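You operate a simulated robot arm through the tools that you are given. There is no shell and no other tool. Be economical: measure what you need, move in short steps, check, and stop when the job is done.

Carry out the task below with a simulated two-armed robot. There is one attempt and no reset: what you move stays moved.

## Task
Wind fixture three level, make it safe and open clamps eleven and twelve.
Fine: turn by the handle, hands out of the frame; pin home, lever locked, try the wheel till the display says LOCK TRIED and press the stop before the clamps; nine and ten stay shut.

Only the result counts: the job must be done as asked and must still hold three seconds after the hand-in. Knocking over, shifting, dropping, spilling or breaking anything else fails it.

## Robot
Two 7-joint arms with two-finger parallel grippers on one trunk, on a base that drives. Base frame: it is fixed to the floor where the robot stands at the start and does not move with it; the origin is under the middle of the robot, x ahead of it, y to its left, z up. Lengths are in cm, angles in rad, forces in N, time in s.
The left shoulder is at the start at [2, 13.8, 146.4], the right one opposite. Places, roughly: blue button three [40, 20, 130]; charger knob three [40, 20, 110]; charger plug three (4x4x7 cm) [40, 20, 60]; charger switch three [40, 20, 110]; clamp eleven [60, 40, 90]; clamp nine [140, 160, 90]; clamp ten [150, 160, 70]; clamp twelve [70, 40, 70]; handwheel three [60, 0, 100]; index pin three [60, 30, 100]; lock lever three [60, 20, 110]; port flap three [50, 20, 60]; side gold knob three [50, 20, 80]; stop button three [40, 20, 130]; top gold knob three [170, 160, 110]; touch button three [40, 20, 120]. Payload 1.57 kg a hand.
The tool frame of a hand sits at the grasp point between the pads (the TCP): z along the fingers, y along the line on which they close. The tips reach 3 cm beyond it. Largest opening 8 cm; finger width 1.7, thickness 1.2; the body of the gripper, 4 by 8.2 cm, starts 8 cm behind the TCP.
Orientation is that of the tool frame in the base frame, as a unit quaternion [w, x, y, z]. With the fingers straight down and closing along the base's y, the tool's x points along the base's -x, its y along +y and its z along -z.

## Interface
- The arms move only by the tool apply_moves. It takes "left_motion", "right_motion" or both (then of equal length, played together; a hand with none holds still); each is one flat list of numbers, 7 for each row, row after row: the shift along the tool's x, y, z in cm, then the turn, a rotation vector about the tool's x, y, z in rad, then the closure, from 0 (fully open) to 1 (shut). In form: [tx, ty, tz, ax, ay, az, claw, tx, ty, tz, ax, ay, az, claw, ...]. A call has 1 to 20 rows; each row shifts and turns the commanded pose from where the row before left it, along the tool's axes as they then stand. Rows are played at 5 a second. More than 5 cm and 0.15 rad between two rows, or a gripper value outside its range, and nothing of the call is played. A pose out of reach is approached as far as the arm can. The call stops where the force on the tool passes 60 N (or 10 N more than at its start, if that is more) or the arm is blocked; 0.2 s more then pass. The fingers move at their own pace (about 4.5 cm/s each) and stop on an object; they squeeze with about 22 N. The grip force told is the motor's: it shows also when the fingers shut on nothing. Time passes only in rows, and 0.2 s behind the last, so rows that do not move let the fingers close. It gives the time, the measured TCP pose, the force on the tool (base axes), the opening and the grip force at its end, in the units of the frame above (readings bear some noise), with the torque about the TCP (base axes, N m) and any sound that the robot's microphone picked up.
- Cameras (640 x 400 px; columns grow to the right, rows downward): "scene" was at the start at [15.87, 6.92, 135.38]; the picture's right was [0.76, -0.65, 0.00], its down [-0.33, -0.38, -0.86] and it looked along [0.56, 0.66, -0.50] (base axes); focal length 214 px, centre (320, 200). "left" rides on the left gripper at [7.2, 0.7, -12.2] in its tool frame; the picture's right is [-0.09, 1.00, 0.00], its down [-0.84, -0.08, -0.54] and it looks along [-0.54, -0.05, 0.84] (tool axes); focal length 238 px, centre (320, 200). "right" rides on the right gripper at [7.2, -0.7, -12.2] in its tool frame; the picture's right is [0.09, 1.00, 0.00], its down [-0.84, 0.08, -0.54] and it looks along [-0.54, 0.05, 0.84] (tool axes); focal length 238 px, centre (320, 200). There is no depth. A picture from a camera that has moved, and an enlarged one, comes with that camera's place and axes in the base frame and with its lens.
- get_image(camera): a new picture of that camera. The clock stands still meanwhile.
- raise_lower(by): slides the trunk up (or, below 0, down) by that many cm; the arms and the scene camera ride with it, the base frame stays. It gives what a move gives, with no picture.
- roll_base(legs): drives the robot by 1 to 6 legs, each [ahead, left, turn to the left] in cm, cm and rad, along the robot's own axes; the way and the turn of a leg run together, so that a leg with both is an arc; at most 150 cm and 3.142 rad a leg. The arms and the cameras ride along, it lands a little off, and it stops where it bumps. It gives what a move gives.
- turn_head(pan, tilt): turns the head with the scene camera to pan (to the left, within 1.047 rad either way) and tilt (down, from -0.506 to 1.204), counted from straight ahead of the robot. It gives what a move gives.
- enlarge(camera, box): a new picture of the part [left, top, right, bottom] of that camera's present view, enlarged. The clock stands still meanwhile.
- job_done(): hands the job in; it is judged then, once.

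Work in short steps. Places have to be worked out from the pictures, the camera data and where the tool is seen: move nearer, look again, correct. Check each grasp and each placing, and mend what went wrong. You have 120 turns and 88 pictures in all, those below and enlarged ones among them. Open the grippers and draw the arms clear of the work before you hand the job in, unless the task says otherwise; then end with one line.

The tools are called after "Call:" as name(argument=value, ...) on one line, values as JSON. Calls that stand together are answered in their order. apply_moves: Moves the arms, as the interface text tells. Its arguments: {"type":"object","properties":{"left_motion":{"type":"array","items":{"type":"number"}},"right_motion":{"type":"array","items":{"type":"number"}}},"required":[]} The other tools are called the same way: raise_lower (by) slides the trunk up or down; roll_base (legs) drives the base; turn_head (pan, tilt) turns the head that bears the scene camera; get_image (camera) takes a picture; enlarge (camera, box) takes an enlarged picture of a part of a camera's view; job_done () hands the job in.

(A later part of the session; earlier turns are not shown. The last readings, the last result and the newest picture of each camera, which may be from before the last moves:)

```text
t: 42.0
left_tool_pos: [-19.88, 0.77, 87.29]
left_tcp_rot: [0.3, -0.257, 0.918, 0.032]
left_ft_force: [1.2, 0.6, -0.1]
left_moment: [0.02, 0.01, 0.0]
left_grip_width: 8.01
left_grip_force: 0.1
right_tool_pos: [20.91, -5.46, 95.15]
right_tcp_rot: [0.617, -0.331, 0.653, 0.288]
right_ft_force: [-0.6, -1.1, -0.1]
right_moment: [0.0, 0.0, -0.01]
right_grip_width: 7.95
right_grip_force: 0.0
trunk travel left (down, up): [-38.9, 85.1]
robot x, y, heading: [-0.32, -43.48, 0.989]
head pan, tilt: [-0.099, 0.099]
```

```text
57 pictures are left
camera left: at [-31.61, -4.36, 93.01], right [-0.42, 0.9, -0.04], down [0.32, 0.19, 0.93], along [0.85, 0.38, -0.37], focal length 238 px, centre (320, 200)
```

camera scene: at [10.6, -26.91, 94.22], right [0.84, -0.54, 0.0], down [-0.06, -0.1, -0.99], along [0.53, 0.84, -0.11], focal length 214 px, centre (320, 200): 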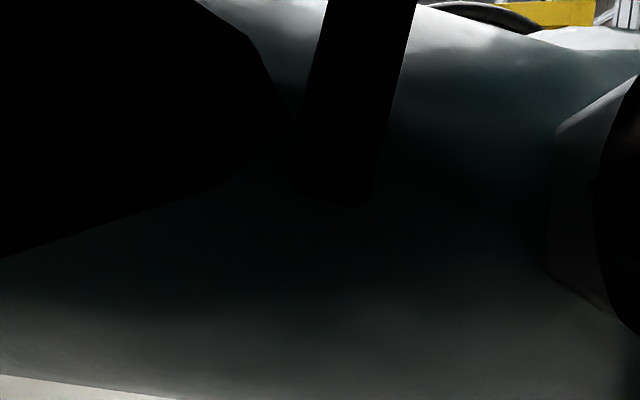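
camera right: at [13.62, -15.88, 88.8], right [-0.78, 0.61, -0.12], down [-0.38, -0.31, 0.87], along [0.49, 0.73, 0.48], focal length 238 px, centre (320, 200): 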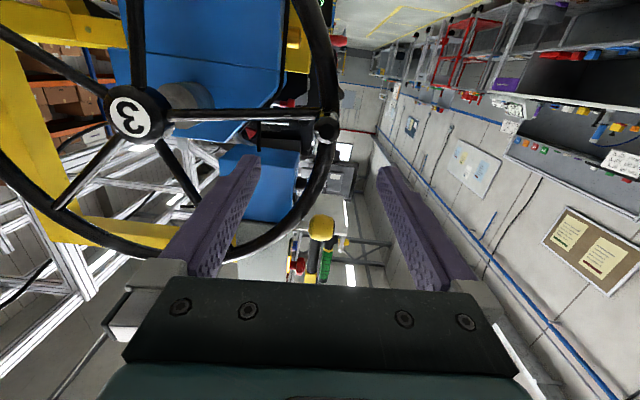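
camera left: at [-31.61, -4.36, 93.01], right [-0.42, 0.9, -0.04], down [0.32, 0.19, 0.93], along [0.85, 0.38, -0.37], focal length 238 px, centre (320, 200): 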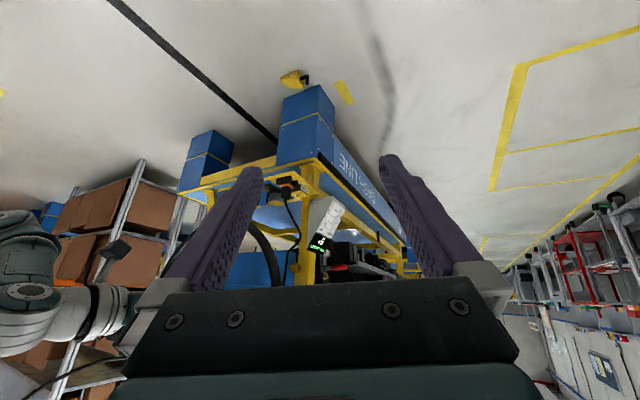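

The handle end is at about [27.4,4.1,93.9], so I'm well lined up. I'll trim the hand angle, drive forward 8, then look.

Call:
apply_moves(right_motion=[0.6, 0, 0, -0.065, -0.07, 0.03, 0, 0.6, 0, 0, 0, 0, 0, 0])

Call:
roll_base(legs=[[8, 0, 0]])

Call:
get_image(camera="right")

```text
t: 42.8
left_tool_pos: [-19.68, 0.68, 87.22]
left_tcp_rot: [0.301, -0.257, 0.918, 0.033]
left_ft_force: [0.7, 0.3, -0.3]
left_moment: [-0.01, -0.01, -0.03]
left_grip_width: 8.03
left_grip_force: 0.0
right_tool_pos: [21.7, -5.56, 95.16]
right_tcp_rot: [0.624, -0.31, 0.631, 0.341]
right_ft_force: [0.1, 0.4, -0.7]
right_moment: [0.05, 0.01, 0.02]
right_grip_width: 8.03
right_grip_force: 0.0
trunk travel left (down, up): [-38.9, 85.1]
robot x, y, heading: [-0.17, -43.45, 0.984]
head pan, tilt: [-0.099, 0.099]
stopped in row 2 (right hand): the arm was blocked; the commanded pose is now the measured one
```

```text
t: 43.9
left_tool_pos: [-15.28, 7.57, 87.31]
left_tcp_rot: [0.301, -0.256, 0.918, 0.031]
left_ft_force: [-0.4, 0.5, -0.7]
left_moment: [0.0, 0.01, -0.01]
left_grip_width: 8.01
left_grip_force: 0.0
right_tool_pos: [26.13, 1.27, 95.13]
right_tcp_rot: [0.624, -0.311, 0.63, 0.341]
right_ft_force: [0.1, 0.3, 0.3]
right_moment: [-0.02, 0.04, 0.0]
right_grip_width: 7.99
right_grip_force: 0.0
trunk travel left (down, up): [-38.9, 85.1]
robot x, y, heading: [4.53, -36.27, 0.985]
head pan, tilt: [-0.099, 0.099]
```

```text
56 pictures are left
camera right: at [19.34, -8.88, 87.83], right [-0.82, 0.57, -0.05], down [-0.35, -0.43, 0.83], along [0.46, 0.7, 0.55], focal length 238 px, centre (320, 200)
```

right: 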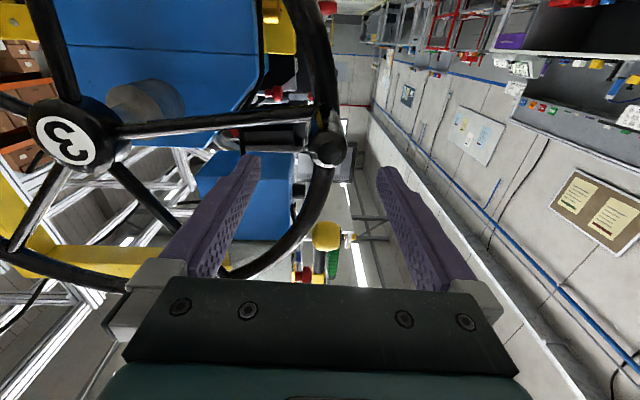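

Aligned: the TCP needs 7.1 forward, 0.5 left and 1.3 down. I'll do that and close on the handle.

Call:
apply_moves(right_motion=[0.6, 0.2, 2, 0, 0, 0, 0, 0.7, 0.2, 2.5, 0, 0, 0, 0, 0, 0.1, 2.6, 0, 0, 0, 0, 0, 0, 0, 0, 0, 0, 1, 0, 0, 0, 0, 0, 0, 1, 0, 0, 0, 0, 0, 0, 1, 0, 0, 0, 0, 0, 0, 1])

```text
t: 45.5
left_tool_pos: [-15.33, 7.36, 87.18]
left_tcp_rot: [0.302, -0.255, 0.918, 0.031]
left_ft_force: [0.6, 0.3, 0.5]
left_moment: [0.01, 0.0, -0.01]
left_grip_width: 7.98
left_grip_force: 0.0
right_tool_pos: [29.81, 7.39, 94.06]
right_tcp_rot: [0.624, -0.309, 0.631, 0.34]
right_ft_force: [1.4, -1.6, 0.8]
right_moment: [0.05, -0.03, -1.09]
right_grip_width: 2.83
right_grip_force: 22.0
trunk travel left (down, up): [-38.9, 85.1]
robot x, y, heading: [4.19, -36.29, 0.986]
head pan, tilt: [-0.099, 0.099]
```

Gripped again. I'll raise 4.1 to level, then open in place and read the display both before and after.

Call:
apply_moves(right_motion=[-1.4, 0.15, 0, 0, 0, 0, 1, -1.4, 0.1, 0, 0, 0, 0, 1, -1.3, 0, 0, 0, 0, 0, 1, 0, 0, 0, 0, 0, 0, 1, 0, 0, 0, 0, 0, 0, 1])

Call:
enlarge(camera="left", box=[260, 190, 400, 290])

Call:
apply_moves(right_motion=[0, 0, 0, 0, 0, 0, 0, 0, 0, 0, 0, 0, 0, 0, 0, 0, 0, 0, 0, 0, 0, 0, 0, 0, 0, 0, 0, 0, 0, 0, 0, 0, 0, 0, 0])

Call:
enlarge(camera="left", box=[260, 190, 400, 290])

```text
t: 46.7
left_tool_pos: [-15.29, 7.63, 87.31]
left_tcp_rot: [0.301, -0.255, 0.918, 0.033]
left_ft_force: [0.5, 1.2, 0.1]
left_moment: [-0.02, -0.03, 0.01]
left_grip_width: 8.0
left_grip_force: 0.1
right_tool_pos: [29.58, 7.49, 98.3]
right_tcp_rot: [0.624, -0.31, 0.629, 0.344]
right_ft_force: [2.5, 9.0, -1.1]
right_moment: [-0.73, 0.87, -2.1]
right_grip_width: 2.86
right_grip_force: 38.3
trunk travel left (down, up): [-38.9, 85.1]
robot x, y, heading: [4.36, -36.52, 0.984]
head pan, tilt: [-0.099, 0.099]
```

```text
4.00 times, centred on (330, 240) of left
camera zoom: at [-27.13, 2.47, 93.07], right [-0.42, 0.9, -0.04], down [0.32, 0.19, 0.93], along [0.85, 0.38, -0.37], focal length 953 px, centre (280, 40)
```

zoom: 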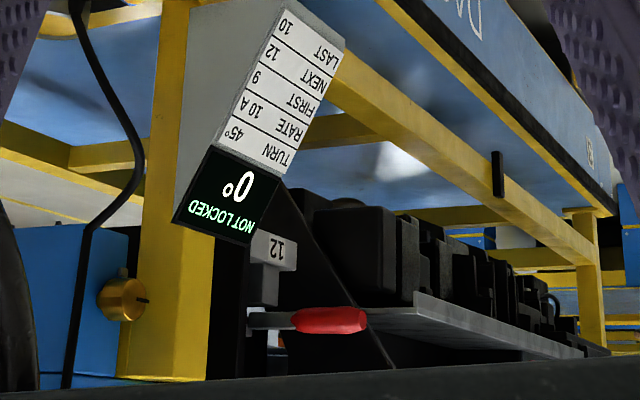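

```text
t: 47.9
left_tool_pos: [-15.28, 7.45, 87.15]
left_tcp_rot: [0.301, -0.256, 0.918, 0.031]
left_ft_force: [0.1, -0.9, -0.2]
left_moment: [-0.01, 0.01, 0.0]
left_grip_width: 8.0
left_grip_force: 0.1
right_tool_pos: [29.59, 7.36, 98.0]
right_tcp_rot: [0.624, -0.31, 0.631, 0.341]
right_ft_force: [-0.3, -0.2, 0.2]
right_moment: [-0.01, -0.02, 0.0]
right_grip_width: 8.0
right_grip_force: 0.0
trunk travel left (down, up): [-38.9, 85.1]
robot x, y, heading: [4.79, -36.44, 0.979]
head pan, tilt: [-0.099, 0.099]
```

```text
4.00 times, centred on (330, 240) of left
camera zoom: at [-27.14, 2.32, 93.01], right [-0.42, 0.9, -0.04], down [0.32, 0.2, 0.93], along [0.85, 0.38, -0.37], focal length 953 px, centre (280, 40)
```

zoom: 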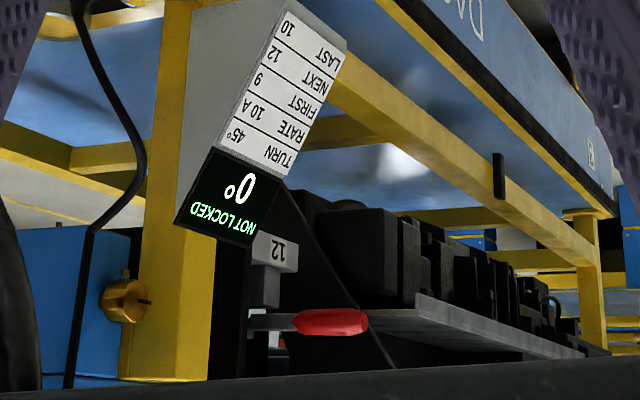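

The fixture holds 0° when released. To avoid dragging the handle again, I'll back off with the base, fingers wide open, then look.

Call:
roll_base(legs=[[-20, 0, 0]])

Call:
get_image(camera="left")

Call:
get_image(camera="right")

```text
t: 49.5
left_tool_pos: [-26.45, -9.36, 87.27]
left_tcp_rot: [0.301, -0.255, 0.918, 0.031]
left_ft_force: [-1.0, -0.6, -0.2]
left_moment: [0.01, -0.03, 0.0]
left_grip_width: 8.01
left_grip_force: 0.1
right_tool_pos: [18.44, -9.51, 97.97]
right_tcp_rot: [0.624, -0.311, 0.631, 0.341]
right_ft_force: [0.5, -0.5, -1.0]
right_moment: [0.0, -0.04, 0.03]
right_grip_width: 8.02
right_grip_force: 0.1
trunk travel left (down, up): [-38.9, 85.1]
robot x, y, heading: [-6.74, -52.84, 0.982]
head pan, tilt: [-0.099, 0.099]
```

```text
53 pictures are left
camera left: at [-38.26, -14.43, 93.01], right [-0.42, 0.91, -0.04], down [0.32, 0.19, 0.93], along [0.85, 0.38, -0.37], focal length 238 px, centre (320, 200)
```

left: 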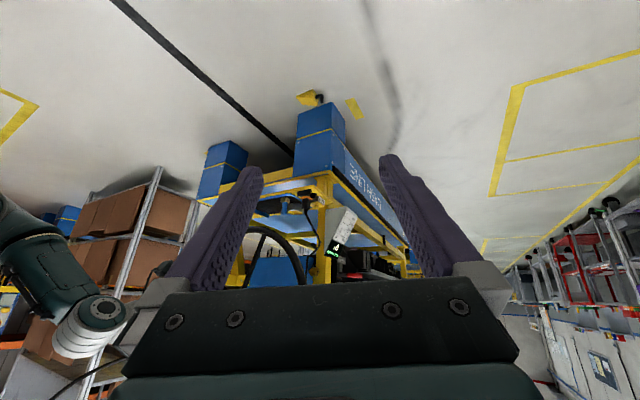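

```text
52 pictures are left
camera right: at [11.69, -19.6, 90.71], right [-0.82, 0.58, -0.05], down [-0.35, -0.43, 0.83], along [0.46, 0.7, 0.55], focal length 238 px, centre (320, 200)
```

right: 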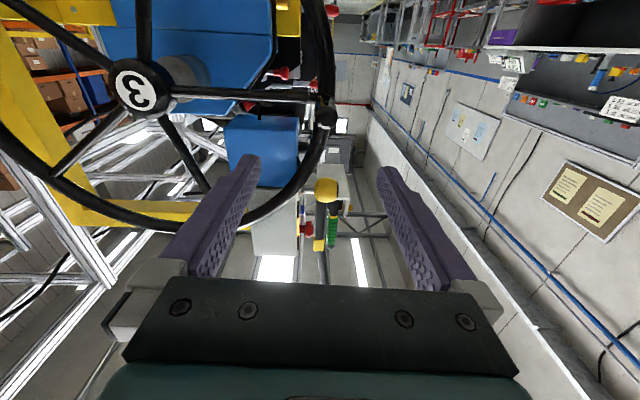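

The hand is clear and the handle still level. Now I'll raise the trunk and drive round to the aisle side to see the pin, lever and clamps.

Call:
raise_lower(by=25)

Call:
roll_base(legs=[[0, 75, 0], [100, 0, 0], [0, 0, -1.58]])

Call:
turn_head(pan=0, tilt=0.3)

Call:
get_image(camera="scene")

```text
t: 52.1
left_tool_pos: [-26.43, -9.3, 112.25]
left_tcp_rot: [0.301, -0.256, 0.918, 0.031]
left_ft_force: [0.4, -0.6, 0.7]
left_moment: [-0.01, -0.05, 0.02]
left_grip_width: 8.02
left_grip_force: 0.1
right_tool_pos: [18.42, -9.5, 123.15]
right_tcp_rot: [0.624, -0.311, 0.631, 0.341]
right_ft_force: [-0.2, 0.5, 0.3]
right_moment: [-0.02, -0.01, 0.03]
right_grip_width: 8.03
right_grip_force: 0.0
trunk travel left (down, up): [-63.9, 60.1]
robot x, y, heading: [-6.9, -53.23, 0.984]
head pan, tilt: [-0.099, 0.099]
```

```text
t: 64.8
left_tool_pos: [28.66, 93.64, 112.26]
left_tcp_rot: [0.237, 0.462, 0.833, -0.189]
left_ft_force: [-0.1, -1.2, -0.3]
left_moment: [-0.01, 0.0, 0.01]
left_grip_width: 8.0
left_grip_force: 0.0
right_tool_pos: [29.08, 48.88, 123.17]
right_tcp_rot: [0.684, 0.222, 0.667, -0.194]
right_ft_force: [0.0, -0.4, -0.3]
right_moment: [0.02, 0.03, 0.0]
right_grip_width: 7.99
right_grip_force: 0.0
trunk travel left (down, up): [-63.9, 60.1]
robot x, y, heading: [-15.02, 73.22, -0.579]
head pan, tilt: [-0.099, 0.099]
```

```text
t: 65.6
left_tool_pos: [28.58, 93.69, 112.06]
left_tcp_rot: [0.237, 0.463, 0.833, -0.188]
left_ft_force: [-1.1, 0.4, -0.2]
left_moment: [0.02, 0.05, 0.0]
left_grip_width: 8.0
left_grip_force: 0.0
right_tool_pos: [29.0, 48.8, 122.92]
right_tcp_rot: [0.683, 0.222, 0.668, -0.195]
right_ft_force: [0.6, -1.0, 0.5]
right_moment: [-0.01, 0.04, 0.01]
right_grip_width: 7.99
right_grip_force: 0.0
trunk travel left (down, up): [-63.9, 60.1]
robot x, y, heading: [-15.09, 73.04, -0.57]
head pan, tilt: [0.0, 0.3]
```

```text
51 pictures are left
camera scene: at [1.05, 62.45, 118.2], right [-0.58, -0.82, 0.0], down [-0.18, 0.13, -0.98], along [0.8, -0.56, -0.22], focal length 214 px, centre (320, 200)
```

scene: 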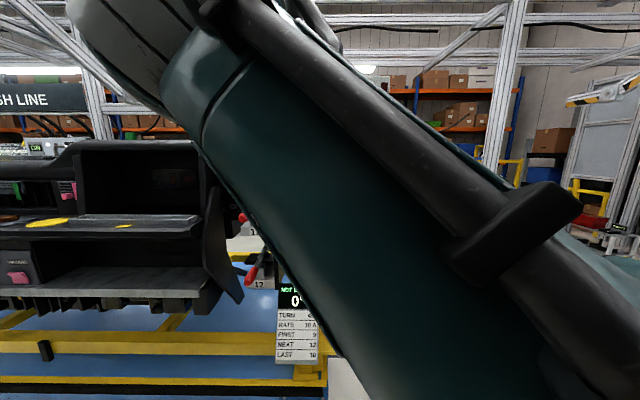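

My right forearm hides the view. I'll lower the right hand and move it to the right, then look again.

Call:
apply_moves(right_motion=[3, -2, 0, 0, 0, 0, 0, 3, -2, 0, 0, 0, 0, 0, 3, -2, 0, 0, 0, 0, 0, 3, -2, 0, 0, 0, 0, 0, 3, -2, 0, 0, 0, 0, 0, 3, -2, 0, 0, 0, 0, 0, 3, -2, 0, 0, 0, 0, 0, 3, -2, 0, 0, 0, 0, 0, 3, -2, 0, 0, 0, 0, 0, 3, 0, 0, 0, 0, 0, 0])

Call:
get_image(camera="scene")

```text
t: 67.8
left_tool_pos: [28.41, 93.63, 112.25]
left_tcp_rot: [0.237, 0.463, 0.833, -0.189]
left_ft_force: [0.8, -0.3, 0.1]
left_moment: [0.03, -0.01, 0.02]
left_grip_width: 7.97
left_grip_force: 0.1
right_tool_pos: [19.92, 34.98, 92.21]
right_tcp_rot: [0.685, 0.221, 0.666, -0.195]
right_ft_force: [0.7, 0.1, 0.3]
right_moment: [-0.03, -0.02, 0.03]
right_grip_width: 8.01
right_grip_force: 0.1
trunk travel left (down, up): [-63.9, 60.1]
robot x, y, heading: [-14.93, 73.14, -0.571]
head pan, tilt: [0.0, 0.3]
```

```text
50 pictures are left
camera scene: at [1.29, 62.79, 117.48], right [-0.54, -0.84, 0.0], down [-0.25, 0.16, -0.96], along [0.8, -0.52, -0.3], focal length 214 px, centre (320, 200)
```

scene: 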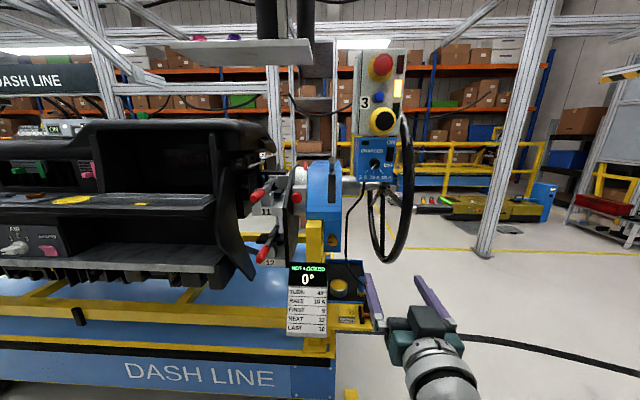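

Excellent view. I'll enlarge the mechanism area and the panel.

Call:
enlarge(camera="scene", box=[240, 140, 360, 280])

Call:
enlarge(camera="scene", box=[335, 40, 425, 200])

```text
2.86 times, centred on (300, 210) of scene
camera zoom: at [1.29, 62.79, 117.48], right [-0.54, -0.84, 0.0], down [-0.25, 0.16, -0.96], along [0.8, -0.52, -0.3], focal length 613 px, centre (377, 171)
```

zoom: 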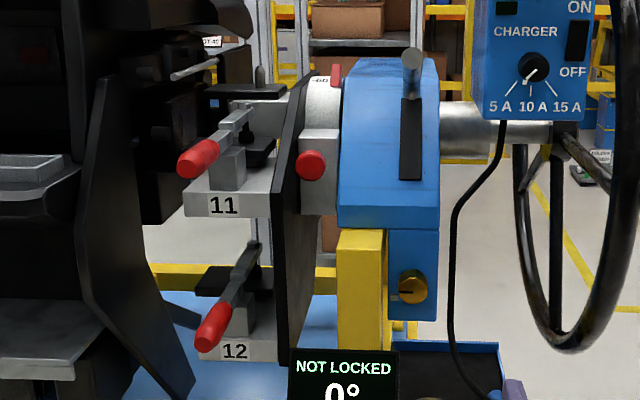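

```text
2.50 times, centred on (380, 120) of scene
camera zoom: at [1.29, 62.79, 117.48], right [-0.54, -0.84, 0.0], down [-0.25, 0.16, -0.96], along [0.8, -0.52, -0.3], focal length 536 px, centre (170, 400)
```

zoom: 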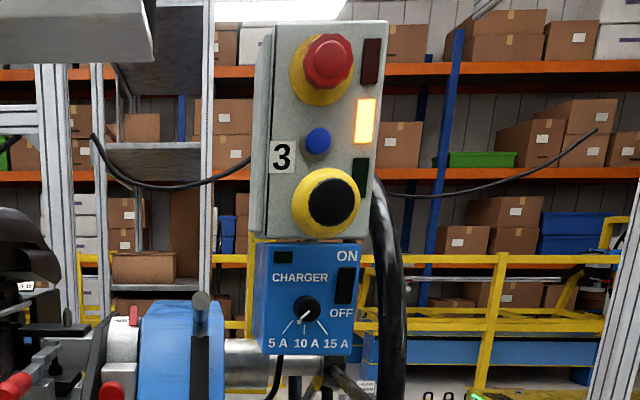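

I can see it all: red index-pin knob on the dial (out), the lock lever at the top of its slot on the blue housing, and clamps 11 and 12 with red handles. I'll move closer so the right hand faces the pin.

Call:
roll_base(legs=[[20, 20, -0.03]])

Call:
get_image(camera="right")

Call:
get_image(camera="scene")

```text
t: 69.8
left_tool_pos: [57.38, 97.74, 112.34]
left_tcp_rot: [0.233, 0.476, 0.826, -0.193]
left_ft_force: [0.2, -0.1, 0.7]
left_moment: [0.0, -0.02, -0.02]
left_grip_width: 7.99
left_grip_force: 0.1
right_tool_pos: [46.94, 39.31, 92.27]
right_tcp_rot: [0.681, 0.232, 0.664, -0.205]
right_ft_force: [0.2, -0.8, 0.5]
right_moment: [0.0, 0.02, 0.01]
right_grip_width: 7.99
right_grip_force: 0.0
trunk travel left (down, up): [-63.9, 60.1]
robot x, y, heading: [13.01, 78.58, -0.606]
head pan, tilt: [0.0, 0.3]
```

```text
47 pictures are left
camera right: at [36.88, 46.19, 84.88], right [0.59, 0.81, -0.05], down [-0.42, 0.36, 0.83], along [0.69, -0.47, 0.55], focal length 238 px, centre (320, 200)
```

right: 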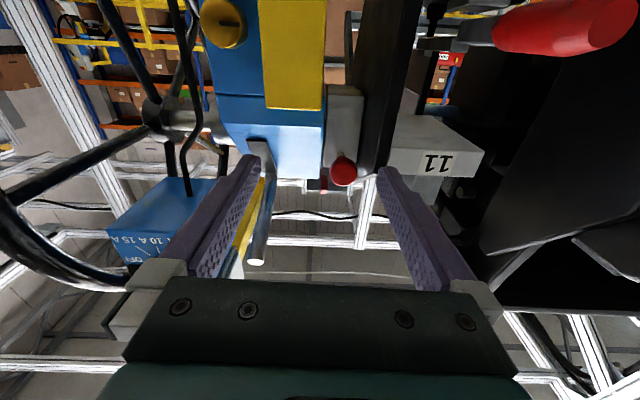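

```text
46 pictures are left
camera scene: at [29.14, 67.7, 117.48], right [-0.57, -0.82, 0.0], down [-0.24, 0.17, -0.96], along [0.79, -0.54, -0.3], focal length 214 px, centre (320, 200)
```

scene: 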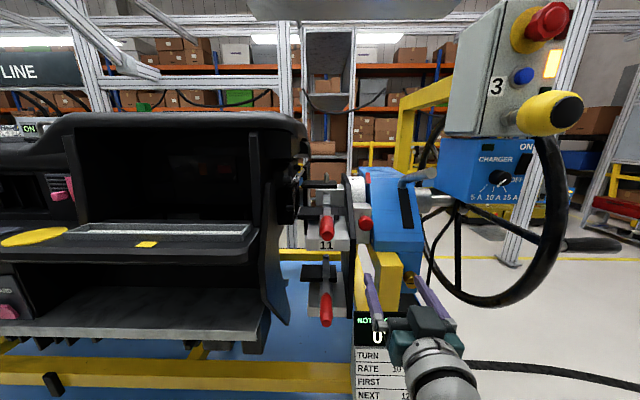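

Pin knob triangulates to about [61.6,32.6,97.6]. I'll enlarge both views for the lever and pin.

Call:
enlarge(camera="scene", box=[290, 150, 470, 340])

Call:
enlarge(camera="right", box=[200, 60, 460, 280])

```text
2.11 times, centred on (380, 245) of scene
camera zoom: at [29.14, 67.7, 117.48], right [-0.57, -0.82, 0.0], down [-0.24, 0.17, -0.96], along [0.79, -0.54, -0.3], focal length 452 px, centre (194, 105)
```

zoom: 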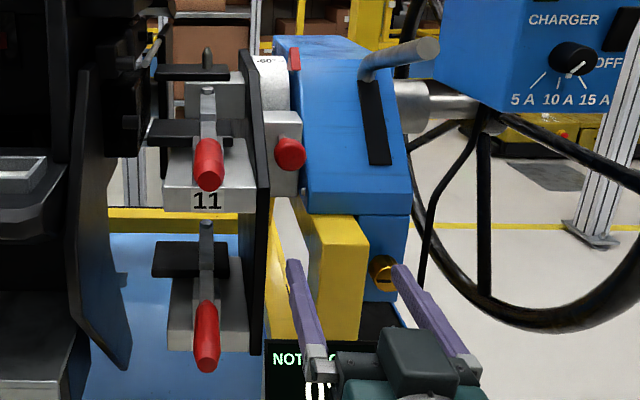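

```text
1.82 times, centred on (330, 170) of right
camera zoom: at [36.88, 46.19, 84.88], right [0.59, 0.81, -0.05], down [-0.42, 0.36, 0.83], along [0.69, -0.47, 0.55], focal length 433 px, centre (302, 254)
```

zoom: 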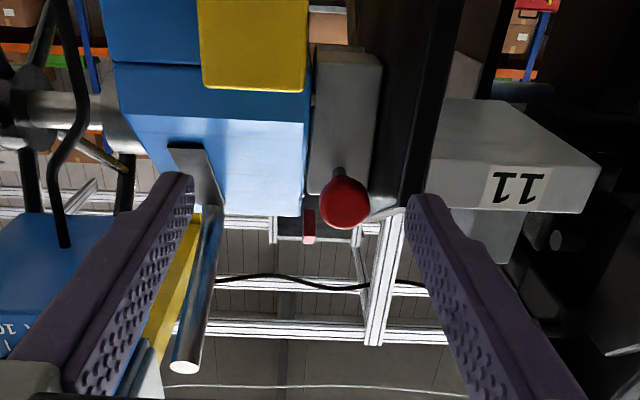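

Lever end is at [50.6,27,110] with its base near [61.8,19,104]; the pin is first. I'll close the right fingers, line up on the pin's axis a bit back, and drive 10 closer.

Call:
apply_moves(right_motion=[-1.8, 1, -2, 0, 0, 0, 1, -1.8, 1, -2, 0, 0, 0, 1, -1.7, 1, -2, 0, 0, 0, 1])

Call:
roll_base(legs=[[10, 0, 0]])

Call:
get_image(camera="right")

```text
t: 70.6
left_tool_pos: [57.4, 97.78, 112.23]
left_tcp_rot: [0.233, 0.476, 0.826, -0.193]
left_ft_force: [0.7, -0.7, 0.0]
left_moment: [0.0, 0.04, 0.03]
left_grip_width: 8.0
left_grip_force: 0.1
right_tool_pos: [43.54, 45.05, 97.56]
right_tcp_rot: [0.681, 0.232, 0.664, -0.205]
right_ft_force: [-0.2, -0.5, 0.1]
right_moment: [0.06, -0.01, 0.01]
right_grip_width: 1.0
right_grip_force: 0.5
trunk travel left (down, up): [-63.9, 60.1]
robot x, y, heading: [13.31, 78.36, -0.608]
head pan, tilt: [0.0, 0.3]
```

```text
t: 71.7
left_tool_pos: [65.66, 92.0, 112.09]
left_tcp_rot: [0.234, 0.475, 0.826, -0.192]
left_ft_force: [-0.2, 0.0, -0.8]
left_moment: [0.01, -0.02, 0.03]
left_grip_width: 7.99
left_grip_force: 0.0
right_tool_pos: [51.9, 39.37, 97.64]
right_tcp_rot: [0.681, 0.232, 0.663, -0.205]
right_ft_force: [-0.8, 0.8, 0.1]
right_moment: [-0.01, -0.01, 0.01]
right_grip_width: 0.0
right_grip_force: 21.8
trunk travel left (down, up): [-63.9, 60.1]
robot x, y, heading: [21.39, 72.59, -0.606]
head pan, tilt: [0.0, 0.3]
```

```text
43 pictures are left
camera right: at [41.86, 46.2, 90.23], right [0.59, 0.81, -0.05], down [-0.42, 0.36, 0.83], along [0.69, -0.47, 0.55], focal length 238 px, centre (320, 200)
```

right: 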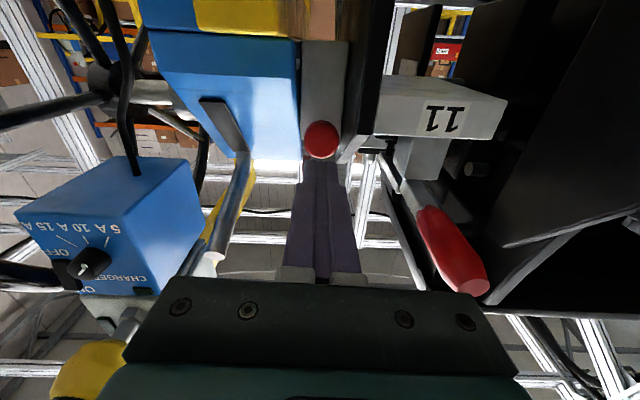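

Fingers line up with the red knob. I'll advance to contact and push the pin in.

Call:
apply_moves(right_motion=[-0.3, 0, 2, 0, 0, 0, 1, -0.2, 0, 2, 0, 0, 0, 1, 0, 0, 1.5, 0, 0, 0, 1, 0, 0, 1, 0, 0, 0, 1, 0, 0, 1, 0, 0, 0, 1])

Call:
get_image(camera="right")

```text
t: 72.9
left_tool_pos: [65.61, 92.16, 112.2]
left_tcp_rot: [0.234, 0.475, 0.826, -0.192]
left_ft_force: [-0.1, -1.1, -0.4]
left_moment: [0.0, -0.01, 0.0]
left_grip_width: 7.99
left_grip_force: 0.1
right_tool_pos: [57.9, 34.95, 98.07]
right_tcp_rot: [0.681, 0.233, 0.664, -0.205]
right_ft_force: [-0.6, -0.5, -0.1]
right_moment: [0.0, -0.01, 0.02]
right_grip_width: 0.03
right_grip_force: 21.0
trunk travel left (down, up): [-63.9, 60.1]
robot x, y, heading: [21.41, 73.06, -0.6]
head pan, tilt: [0.0, 0.3]
```

```text
42 pictures are left
camera right: at [47.95, 41.8, 90.73], right [0.59, 0.81, -0.05], down [-0.42, 0.36, 0.83], along [0.69, -0.47, 0.55], focal length 238 px, centre (320, 200)
```

right: 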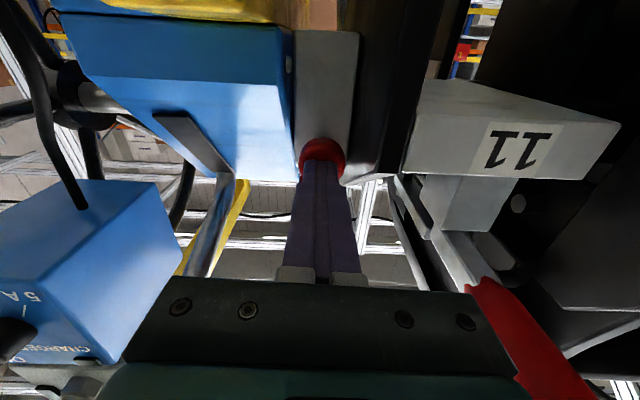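

Tips are just at the knob, and the clamp 11 handle clears the hand by about 5 cm. Continuing to push.

Call:
apply_moves(right_motion=[0, 0, 1, 0, 0, 0, 1, 0, 0, 1, 0, 0, 0, 1, 0, 0, 1, 0, 0, 0, 1, 0, 0, 1, 0, 0, 0, 1])

Call:
get_image(camera="right")

```text
t: 73.5
left_tool_pos: [65.11, 92.24, 112.04]
left_tcp_rot: [0.23, 0.476, 0.826, -0.194]
left_ft_force: [0.1, 0.2, -0.5]
left_moment: [0.01, 0.0, 0.01]
left_grip_width: 8.0
left_grip_force: 0.1
right_tool_pos: [58.63, 34.51, 98.08]
right_tcp_rot: [0.682, 0.232, 0.662, -0.207]
right_ft_force: [-36.2, 19.8, 10.1]
right_moment: [0.05, -0.04, -0.11]
right_grip_width: 0.02
right_grip_force: 21.0
trunk travel left (down, up): [-63.9, 60.1]
robot x, y, heading: [21.17, 72.54, -0.609]
head pan, tilt: [0.0, 0.3]
stopped in row 2 (right hand): the force on the tool passed its limit at 74 N (the readings are from after the stop); the commanded pose is now the measured one
```

```text
41 pictures are left
camera right: at [48.56, 41.36, 90.66], right [0.59, 0.81, -0.05], down [-0.42, 0.36, 0.83], along [0.69, -0.47, 0.55], focal length 238 px, centre (320, 200)
```

right: 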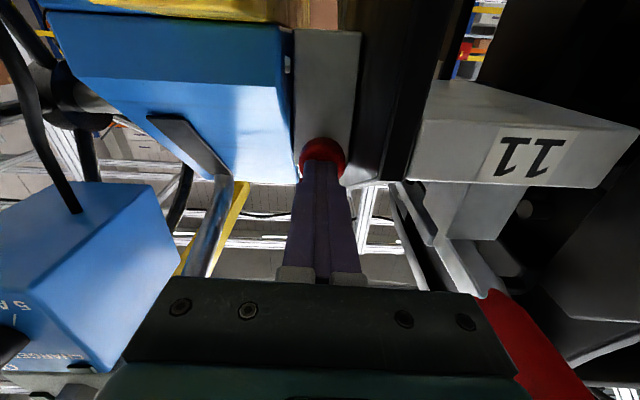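

The knob resisted at 74 N. I'll look from the head camera to see whether the pin moved.

Call:
enlarge(camera="scene", box=[300, 130, 460, 300])

```text
2.35 times, centred on (380, 215) of scene
camera zoom: at [36.9, 62.23, 117.36], right [-0.57, -0.82, 0.0], down [-0.25, 0.17, -0.95], along [0.78, -0.54, -0.3], focal length 505 px, centre (179, 165)
```

zoom: 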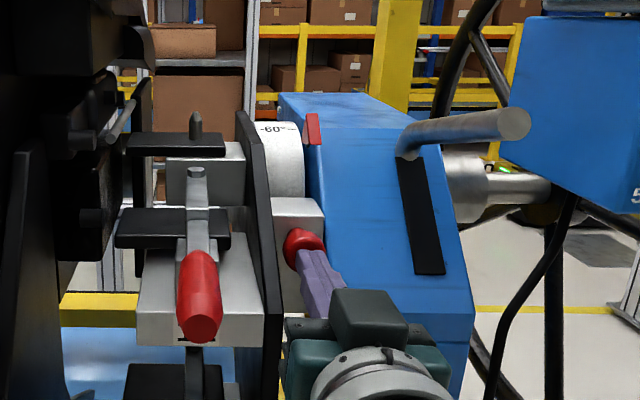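

I'll back off 5 cm and enlarge the pin in the wrist camera.

Call:
apply_moves(right_motion=[0, 0, -2.5, 0, 0, 0, 1, 0, 0, -2.5, 0, 0, 0, 1, 0, 0, -2, 0, 0, 0, 1])

Call:
enlarge(camera="right", box=[200, 30, 420, 180])

Call:
enlarge(camera="scene", box=[340, 170, 440, 350])

```text
t: 74.3
left_tool_pos: [65.64, 92.14, 112.15]
left_tcp_rot: [0.234, 0.476, 0.826, -0.193]
left_ft_force: [-0.1, 0.2, -0.4]
left_moment: [-0.05, 0.02, 0.0]
left_grip_width: 8.0
left_grip_force: 0.2
right_tool_pos: [53.64, 38.13, 98.36]
right_tcp_rot: [0.684, 0.232, 0.66, -0.207]
right_ft_force: [0.5, -0.9, -0.6]
right_moment: [0.0, -0.01, 0.0]
right_grip_width: 0.0
right_grip_force: 21.5
trunk travel left (down, up): [-63.9, 60.1]
robot x, y, heading: [21.48, 73.08, -0.6]
head pan, tilt: [0.0, 0.3]
```

```text
2.67 times, centred on (310, 105) of right
camera zoom: at [43.64, 45.04, 90.88], right [0.59, 0.81, -0.05], down [-0.43, 0.36, 0.83], along [0.68, -0.47, 0.56], focal length 636 px, centre (347, 453)
```

zoom: 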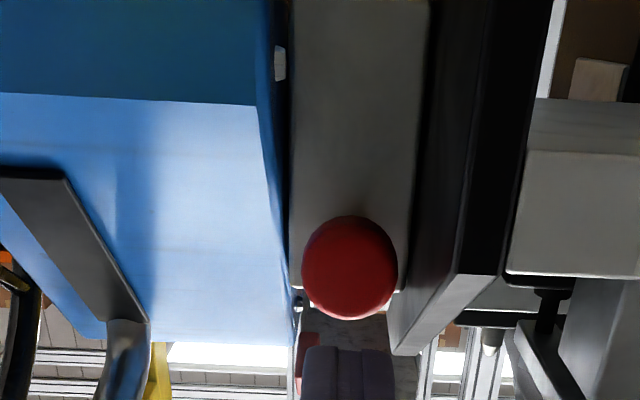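

```text
2.22 times, centred on (390, 260) of scene
camera zoom: at [37.39, 62.01, 117.47], right [-0.57, -0.82, 0.0], down [-0.24, 0.17, -0.96], along [0.79, -0.54, -0.3], focal length 477 px, centre (164, 67)
```

zoom: 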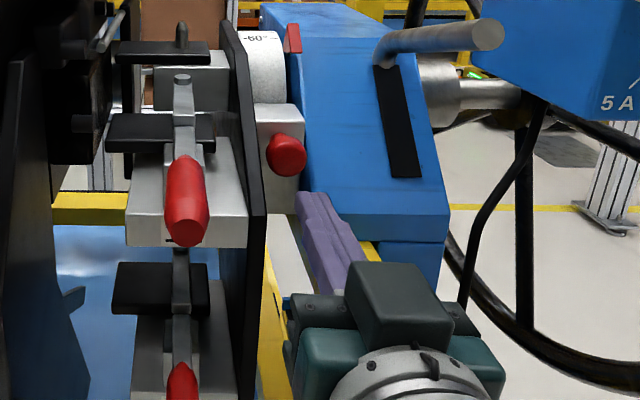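

The knob has moved about 1.3 cm in and sits flush against its block, so the pin is home. Next the lever: retract, move right 10.8 and up 10.7 with open fingers, and drive 5 closer.

Call:
apply_moves(right_motion=[0, 0, -3, 0, 0, 0, 0.2, 0, 0, -3, 0, 0, 0, 0.2, -2.7, -2.7, 0, 0, 0, 0, 0.2, -2.7, -2.7, 0, 0, 0, 0, 0.2, -2.7, -2.7, 0, 0, 0, 0, 0.2, -2.6, -2.7, 0, 0, 0, 0, 0.2])

Call:
roll_base(legs=[[5, 0, 0]])

Call:
get_image(camera="right")

Call:
get_image(camera="scene")

```text
t: 75.7
left_tool_pos: [65.63, 92.02, 112.18]
left_tcp_rot: [0.234, 0.475, 0.826, -0.192]
left_ft_force: [-0.3, 0.4, -0.4]
left_moment: [0.0, 0.01, 0.01]
left_grip_width: 8.0
left_grip_force: 0.1
right_tool_pos: [41.88, 32.67, 108.58]
right_tcp_rot: [0.685, 0.23, 0.66, -0.205]
right_ft_force: [0.5, -1.0, 0.0]
right_moment: [-0.03, 0.02, 0.03]
right_grip_width: 6.4
right_grip_force: 0.0
trunk travel left (down, up): [-63.9, 60.1]
robot x, y, heading: [21.24, 72.92, -0.601]
head pan, tilt: [0.0, 0.3]
```

```text
t: 76.6
left_tool_pos: [69.93, 89.19, 112.17]
left_tcp_rot: [0.234, 0.476, 0.826, -0.193]
left_ft_force: [0.1, 0.0, -0.2]
left_moment: [-0.01, -0.01, -0.03]
left_grip_width: 8.01
left_grip_force: 0.0
right_tool_pos: [46.13, 29.87, 108.43]
right_tcp_rot: [0.684, 0.231, 0.66, -0.206]
right_ft_force: [0.9, 0.5, -0.3]
right_moment: [-0.02, 0.01, -0.05]
right_grip_width: 6.42
right_grip_force: 0.1
trunk travel left (down, up): [-63.9, 60.1]
robot x, y, heading: [25.79, 70.28, -0.602]
head pan, tilt: [0.0, 0.3]
```

```text
37 pictures are left
camera right: at [36.12, 36.66, 101.03], right [0.59, 0.81, -0.05], down [-0.43, 0.36, 0.83], along [0.68, -0.47, 0.56], focal length 238 px, centre (320, 200)
```

right: 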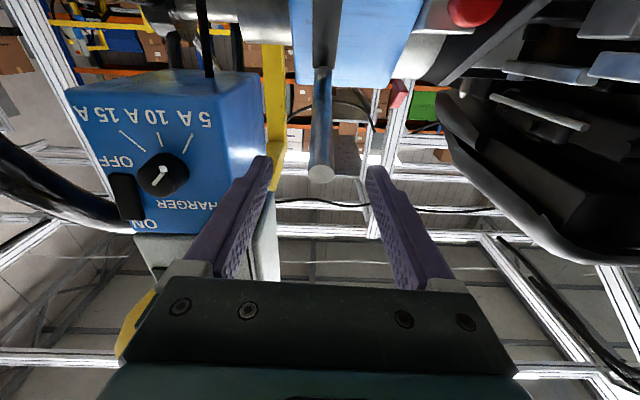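

```text
36 pictures are left
camera scene: at [41.57, 59.13, 117.48], right [-0.57, -0.82, 0.0], down [-0.24, 0.17, -0.96], along [0.79, -0.54, -0.3], focal length 214 px, centre (320, 200)
```

scene: 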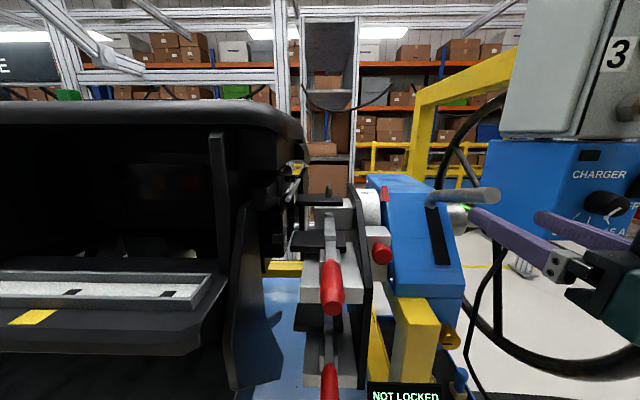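

The lever end is centred between the fingers (at [50.4,26.7,110]), and the charger box is about 4 cm clear of the right finger. I'll advance 7.5 and grip the lever.

Call:
apply_moves(right_motion=[-0.3, 0.1, 2.5, 0, 0, 0, 0.2, -0.3, 0.1, 2.5, 0, 0, 0, 0.2, 0, 0, 2.5, 0, 0, 0, 0.2, 0, 0, 0, 0, 0, 0, 1, 0, 0, 0, 0, 0, 0, 1, 0, 0, 0, 0, 0, 0, 1, 0, 0, 0, 0, 0, 0, 1])

Call:
get_image(camera="right")

```text
t: 78.2
left_tool_pos: [69.64, 89.07, 112.1]
left_tcp_rot: [0.233, 0.475, 0.826, -0.193]
left_ft_force: [0.1, 0.0, 0.1]
left_moment: [0.02, 0.0, 0.01]
left_grip_width: 8.02
left_grip_force: 0.1
right_tool_pos: [52.29, 25.5, 109.34]
right_tcp_rot: [0.684, 0.231, 0.66, -0.208]
right_ft_force: [-2.9, -6.3, -1.4]
right_moment: [-0.45, -0.06, -1.06]
right_grip_width: 2.21
right_grip_force: 26.9
trunk travel left (down, up): [-63.9, 60.1]
robot x, y, heading: [25.37, 70.2, -0.609]
head pan, tilt: [0.0, 0.3]
```

```text
35 pictures are left
camera right: at [42.35, 32.35, 101.99], right [0.59, 0.8, -0.05], down [-0.43, 0.37, 0.83], along [0.68, -0.47, 0.56], focal length 238 px, centre (320, 200)
```

right: 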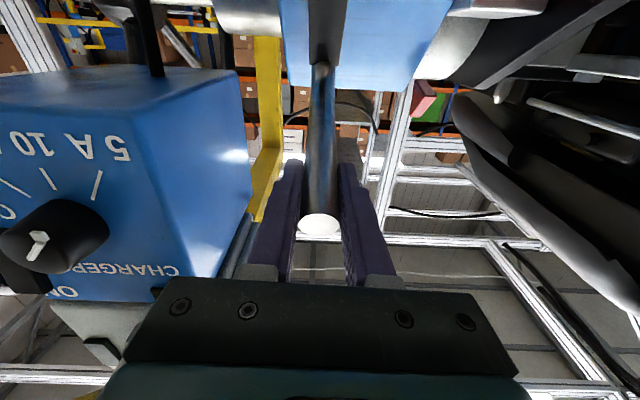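

The lever is gripped (2.2 cm). I'll swing it down in small steps.

Call:
apply_moves(right_motion=[1.4, 0, -0.4, 0, 0.07, 0, 1, 1.4, 0, -0.4, 0, 0.07, 0, 1, 1.5, 0, -0.4, 0, 0.07, 0, 1, 1.5, 0, -0.4, 0, 0.07, 0, 1])

Call:
enlarge(camera="scene", box=[350, 150, 510, 250])

```text
t: 79.2
left_tool_pos: [69.88, 89.24, 112.2]
left_tcp_rot: [0.234, 0.475, 0.826, -0.192]
left_ft_force: [-0.5, -0.3, 0.6]
left_moment: [-0.02, -0.02, -0.03]
left_grip_width: 7.98
left_grip_force: 0.1
right_tool_pos: [50.75, 27.18, 103.57]
right_tcp_rot: [0.584, 0.258, 0.751, -0.171]
right_ft_force: [0.0, -0.3, 0.1]
right_moment: [0.02, 0.02, -0.01]
right_grip_width: 0.0
right_grip_force: 21.5
trunk travel left (down, up): [-63.9, 60.1]
robot x, y, heading: [25.74, 70.05, -0.601]
head pan, tilt: [0.0, 0.3]
```

```text
4.00 times, centred on (430, 200) of scene
camera zoom: at [41.58, 59.14, 117.46], right [-0.57, -0.82, 0.0], down [-0.24, 0.17, -0.96], along [0.79, -0.54, -0.3], focal length 858 px, centre (-120, 200)
```

zoom: 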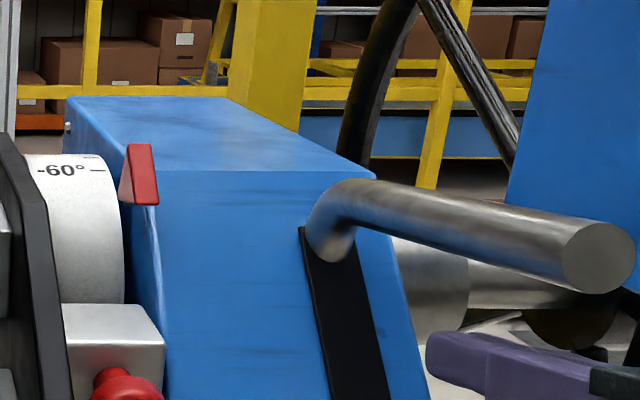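

The fingers slipped off the lever. I'll use a firmer way: roll the hand 90° so the upper finger bears down on it. First retract, level and roll.

Call:
apply_moves(right_motion=[0, 0, -3, 0, 0, 0, 1, 0, 0, -3, 0, 0, 0, 1, 0, 0, -3, 0, 0, 0, 1, 0, 0, 0, 0, -0.14, 0, 0.3, 0, 0, 0, 0, -0.14, 0, 0.3, 0, 0, 0, 0, 0, 0.143, 0.3, 0, 0, 0, 0, 0, 0.143, 0.3, 0, 0, 0, 0, 0, 0.143, 0.3, 0, 0, 0, 0, 0, 0.143, 0.3, 0, 0, 0, 0, 0, 0.143, 0.3, 0, 0, 0, 0, 0, 0.143, 0.3, 0, 0, 0, 0, 0, 0.143, 0.3, 0, 0, 0, 0, 0, 0.143, 0.3, 0, 0, 0, 0, 0, 0.143, 0.3, 0, 0, 0, 0, 0, 0.143, 0.3, 0, 0, 0, 0, 0, 0.141, 0.3])

Call:
get_image(camera="right")

Call:
get_image(camera="scene")

```text
t: 82.6
left_tool_pos: [69.69, 89.09, 112.19]
left_tcp_rot: [0.234, 0.476, 0.826, -0.193]
left_ft_force: [1.3, 1.4, 0.5]
left_moment: [-0.01, 0.05, 0.01]
left_grip_width: 8.03
left_grip_force: 0.0
right_tool_pos: [43.68, 32.13, 106.03]
right_tcp_rot: [0.63, 0.63, 0.302, 0.339]
right_ft_force: [0.0, 0.1, 0.0]
right_moment: [-0.02, 0.03, 0.03]
right_grip_width: 5.61
right_grip_force: 0.2
trunk travel left (down, up): [-63.9, 60.1]
robot x, y, heading: [25.8, 70.09, -0.605]
head pan, tilt: [0.0, 0.3]
```

```text
33 pictures are left
camera right: at [37.92, 45.01, 105.37], right [0.01, 0.05, 1.0], down [-0.93, -0.36, 0.03], along [0.36, -0.93, 0.04], focal length 238 px, centre (320, 200)
```

right: 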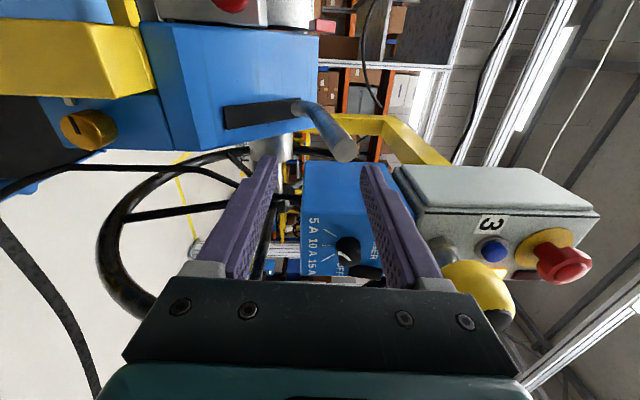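

```text
32 pictures are left
camera scene: at [41.56, 59.13, 117.48], right [-0.57, -0.82, 0.0], down [-0.24, 0.17, -0.96], along [0.79, -0.54, -0.3], focal length 214 px, centre (320, 200)
```

scene: 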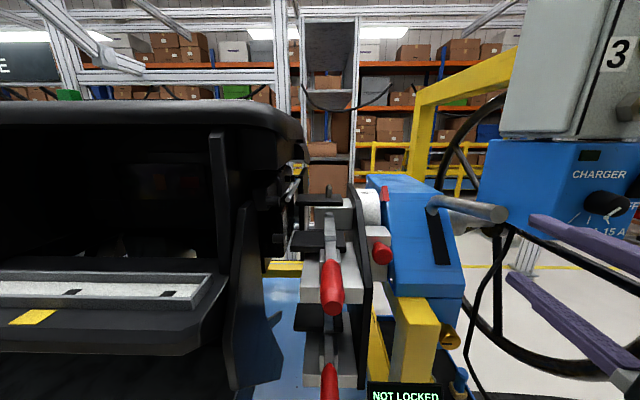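

The lever slid slightly (end now [49.3,27.8,108.2]). I'll bring the rolled fingers around it, upper finger above, and set a loose cage.

Call:
apply_moves(right_motion=[-0.2, 0.9, 0, 0, 0, 0, 0.25, -0.2, 0.8, 2, 0, 0, 0, 0.25, 0, 0, 3, 0, 0, 0, 0.25, 0, 0, 3, 0, 0, 0, 0.25, 0, 0, 1.5, 0, 0, 0, 0.25, 0, 0, 0, 0, 0, 0, 0.62, 0, 0, 0, 0, 0, 0, 0.62])

Call:
get_image(camera="right")

```text
t: 84.2
left_tool_pos: [69.87, 89.15, 112.31]
left_tcp_rot: [0.234, 0.475, 0.826, -0.193]
left_ft_force: [0.8, -0.2, -0.1]
left_moment: [-0.03, -0.01, 0.01]
left_grip_width: 8.02
left_grip_force: 0.1
right_tool_pos: [51.06, 26.08, 107.65]
right_tcp_rot: [0.629, 0.631, 0.303, 0.338]
right_ft_force: [0.6, -0.9, -0.7]
right_moment: [0.3, 0.37, -0.06]
right_grip_width: 3.15
right_grip_force: 10.1
trunk travel left (down, up): [-63.9, 60.1]
robot x, y, heading: [25.58, 69.76, -0.604]
head pan, tilt: [0.0, 0.3]
```

```text
31 pictures are left
camera right: at [45.4, 39.04, 107.1], right [0.01, 0.05, 1.0], down [-0.93, -0.36, 0.03], along [0.36, -0.93, 0.04], focal length 238 px, centre (320, 200)
```

right: 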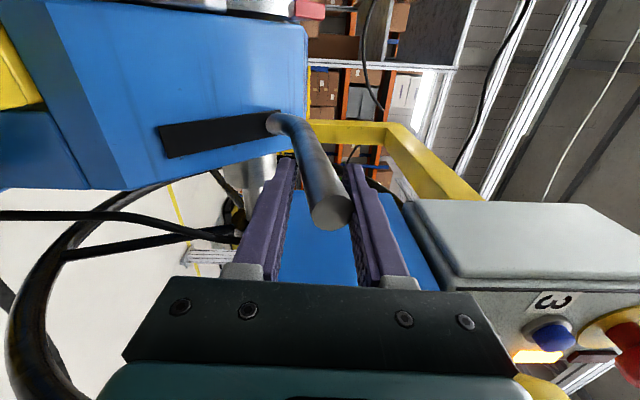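

The rod is between the fingers. I'll push down and outward along the slot direction in small steps.

Call:
apply_moves(right_motion=[0, -1.2, -0.8, 0, 0, 0, 0.62, 0, -1.2, -0.8, 0, 0, 0, 0.62, 0, -1.2, -0.8, 0, 0, 0, 0.62])

Call:
get_image(camera="right")

```text
t: 85.0
left_tool_pos: [69.67, 89.05, 112.14]
left_tcp_rot: [0.233, 0.476, 0.826, -0.193]
left_ft_force: [-0.1, -0.1, 0.3]
left_moment: [-0.01, -0.01, -0.05]
left_grip_width: 8.0
left_grip_force: 0.1
right_tool_pos: [49.1, 27.65, 104.11]
right_tcp_rot: [0.629, 0.63, 0.304, 0.338]
right_ft_force: [-2.3, 0.3, 4.2]
right_moment: [0.07, 0.0, 0.01]
right_grip_width: 3.42
right_grip_force: 1.9
trunk travel left (down, up): [-63.9, 60.1]
robot x, y, heading: [25.64, 69.98, -0.605]
head pan, tilt: [0.0, 0.3]
```

```text
30 pictures are left
camera right: at [43.47, 40.57, 103.55], right [0.01, 0.05, 1.0], down [-0.93, -0.36, 0.03], along [0.36, -0.93, 0.04], focal length 238 px, centre (320, 200)
```

right: 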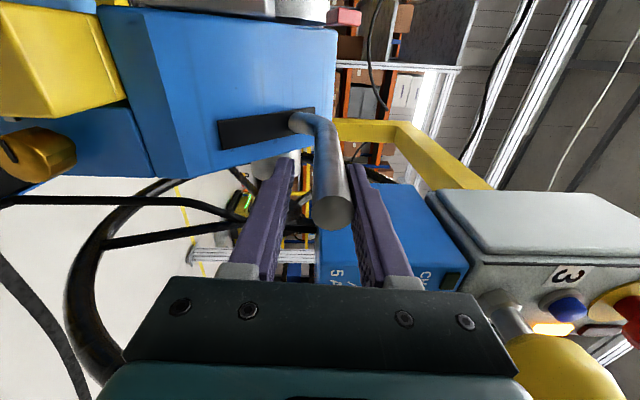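

It works: the lever is moving with the hand. Continuing along the arc.

Call:
apply_moves(right_motion=[0, -1.3, -0.6, 0.04, 0, 0, 0.62, 0, -1.3, -0.6, 0.04, 0, 0, 0.62, 0, -1.3, -0.6, 0.04, 0, 0, 0.62, 0, -1.3, -0.5, 0.04, 0, 0, 0.62])

Call:
get_image(camera="right")

```text
t: 86.0
left_tool_pos: [69.99, 88.96, 112.29]
left_tcp_rot: [0.235, 0.476, 0.825, -0.194]
left_ft_force: [0.1, -0.1, -0.4]
left_moment: [-0.02, 0.02, 0.01]
left_grip_width: 7.99
left_grip_force: 0.0
right_tool_pos: [47.63, 28.92, 100.05]
right_tcp_rot: [0.586, 0.672, 0.326, 0.315]
right_ft_force: [4.2, -1.6, 32.0]
right_moment: [-0.53, -0.74, 0.06]
right_grip_width: 5.88
right_grip_force: 16.2
trunk travel left (down, up): [-63.9, 60.1]
robot x, y, heading: [25.84, 70.06, -0.607]
head pan, tilt: [0.0, 0.3]
```

```text
29 pictures are left
camera right: at [41.97, 41.78, 101.01], right [0.12, -0.03, 0.99], down [-0.92, -0.37, 0.1], along [0.36, -0.93, -0.07], focal length 238 px, centre (320, 200)
```

right: 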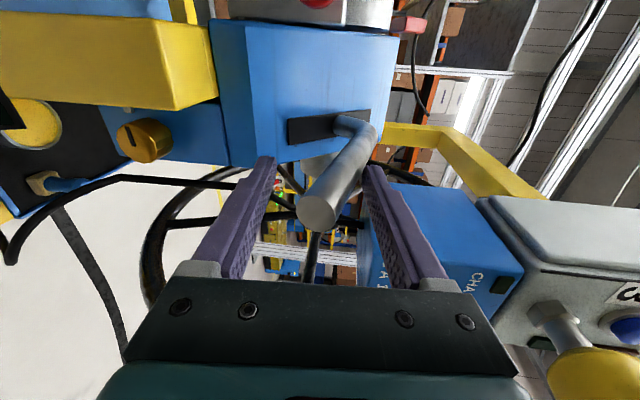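

The lever is about half-way; its load was back-driving the finger. I'll open the fingers to their hard stop so the upper finger pushes rigidly, and continue down the arc.

Call:
apply_moves(right_motion=[0, 0, -0.5, 0, 0, 0, 0, 0, -1.2, -0.3, 0.05, 0, 0, 0, 0, -1.3, -0.2, 0.05, 0, 0, 0, 0, -1.3, -0.2, 0.05, 0, 0, 0, 0, -1.3, -0.2, 0.05, 0, 0, 0, 0, -1.3, -0.1, 0.05, 0, 0, 0])

Call:
get_image(camera="right")

```text
t: 86.8
left_tool_pos: [69.91, 89.11, 112.16]
left_tcp_rot: [0.233, 0.476, 0.826, -0.193]
left_ft_force: [0.5, -0.7, -0.2]
left_moment: [0.03, 0.01, -0.02]
left_grip_width: 7.98
left_grip_force: 0.1
right_tool_pos: [46.7, 29.63, 98.88]
right_tcp_rot: [0.568, 0.689, 0.333, 0.305]
right_ft_force: [-0.8, 1.0, 10.1]
right_moment: [-0.26, -0.34, -0.09]
right_grip_width: 8.02
right_grip_force: 0.0
trunk travel left (down, up): [-63.9, 60.1]
robot x, y, heading: [25.5, 70.18, -0.603]
head pan, tilt: [0.0, 0.3]
stopped in row 3 (right hand): the force on the tool passed its limit at 68 N (the readings are from after the stop); the commanded pose is now the measured one
```

```text
28 pictures are left
camera right: at [41.15, 42.57, 100.62], right [0.17, -0.06, 0.98], down [-0.92, -0.37, 0.13], along [0.36, -0.93, -0.12], focal length 238 px, centre (320, 200)
```

right: 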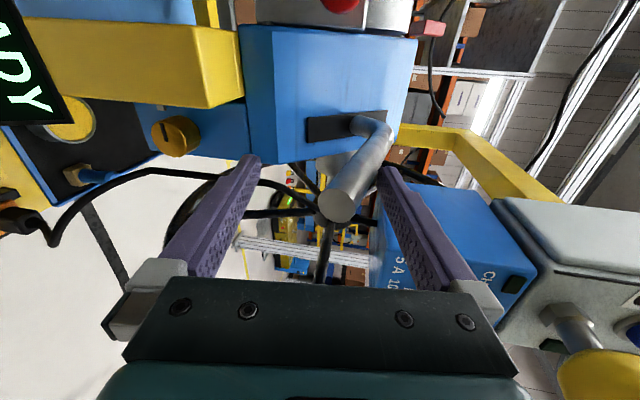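

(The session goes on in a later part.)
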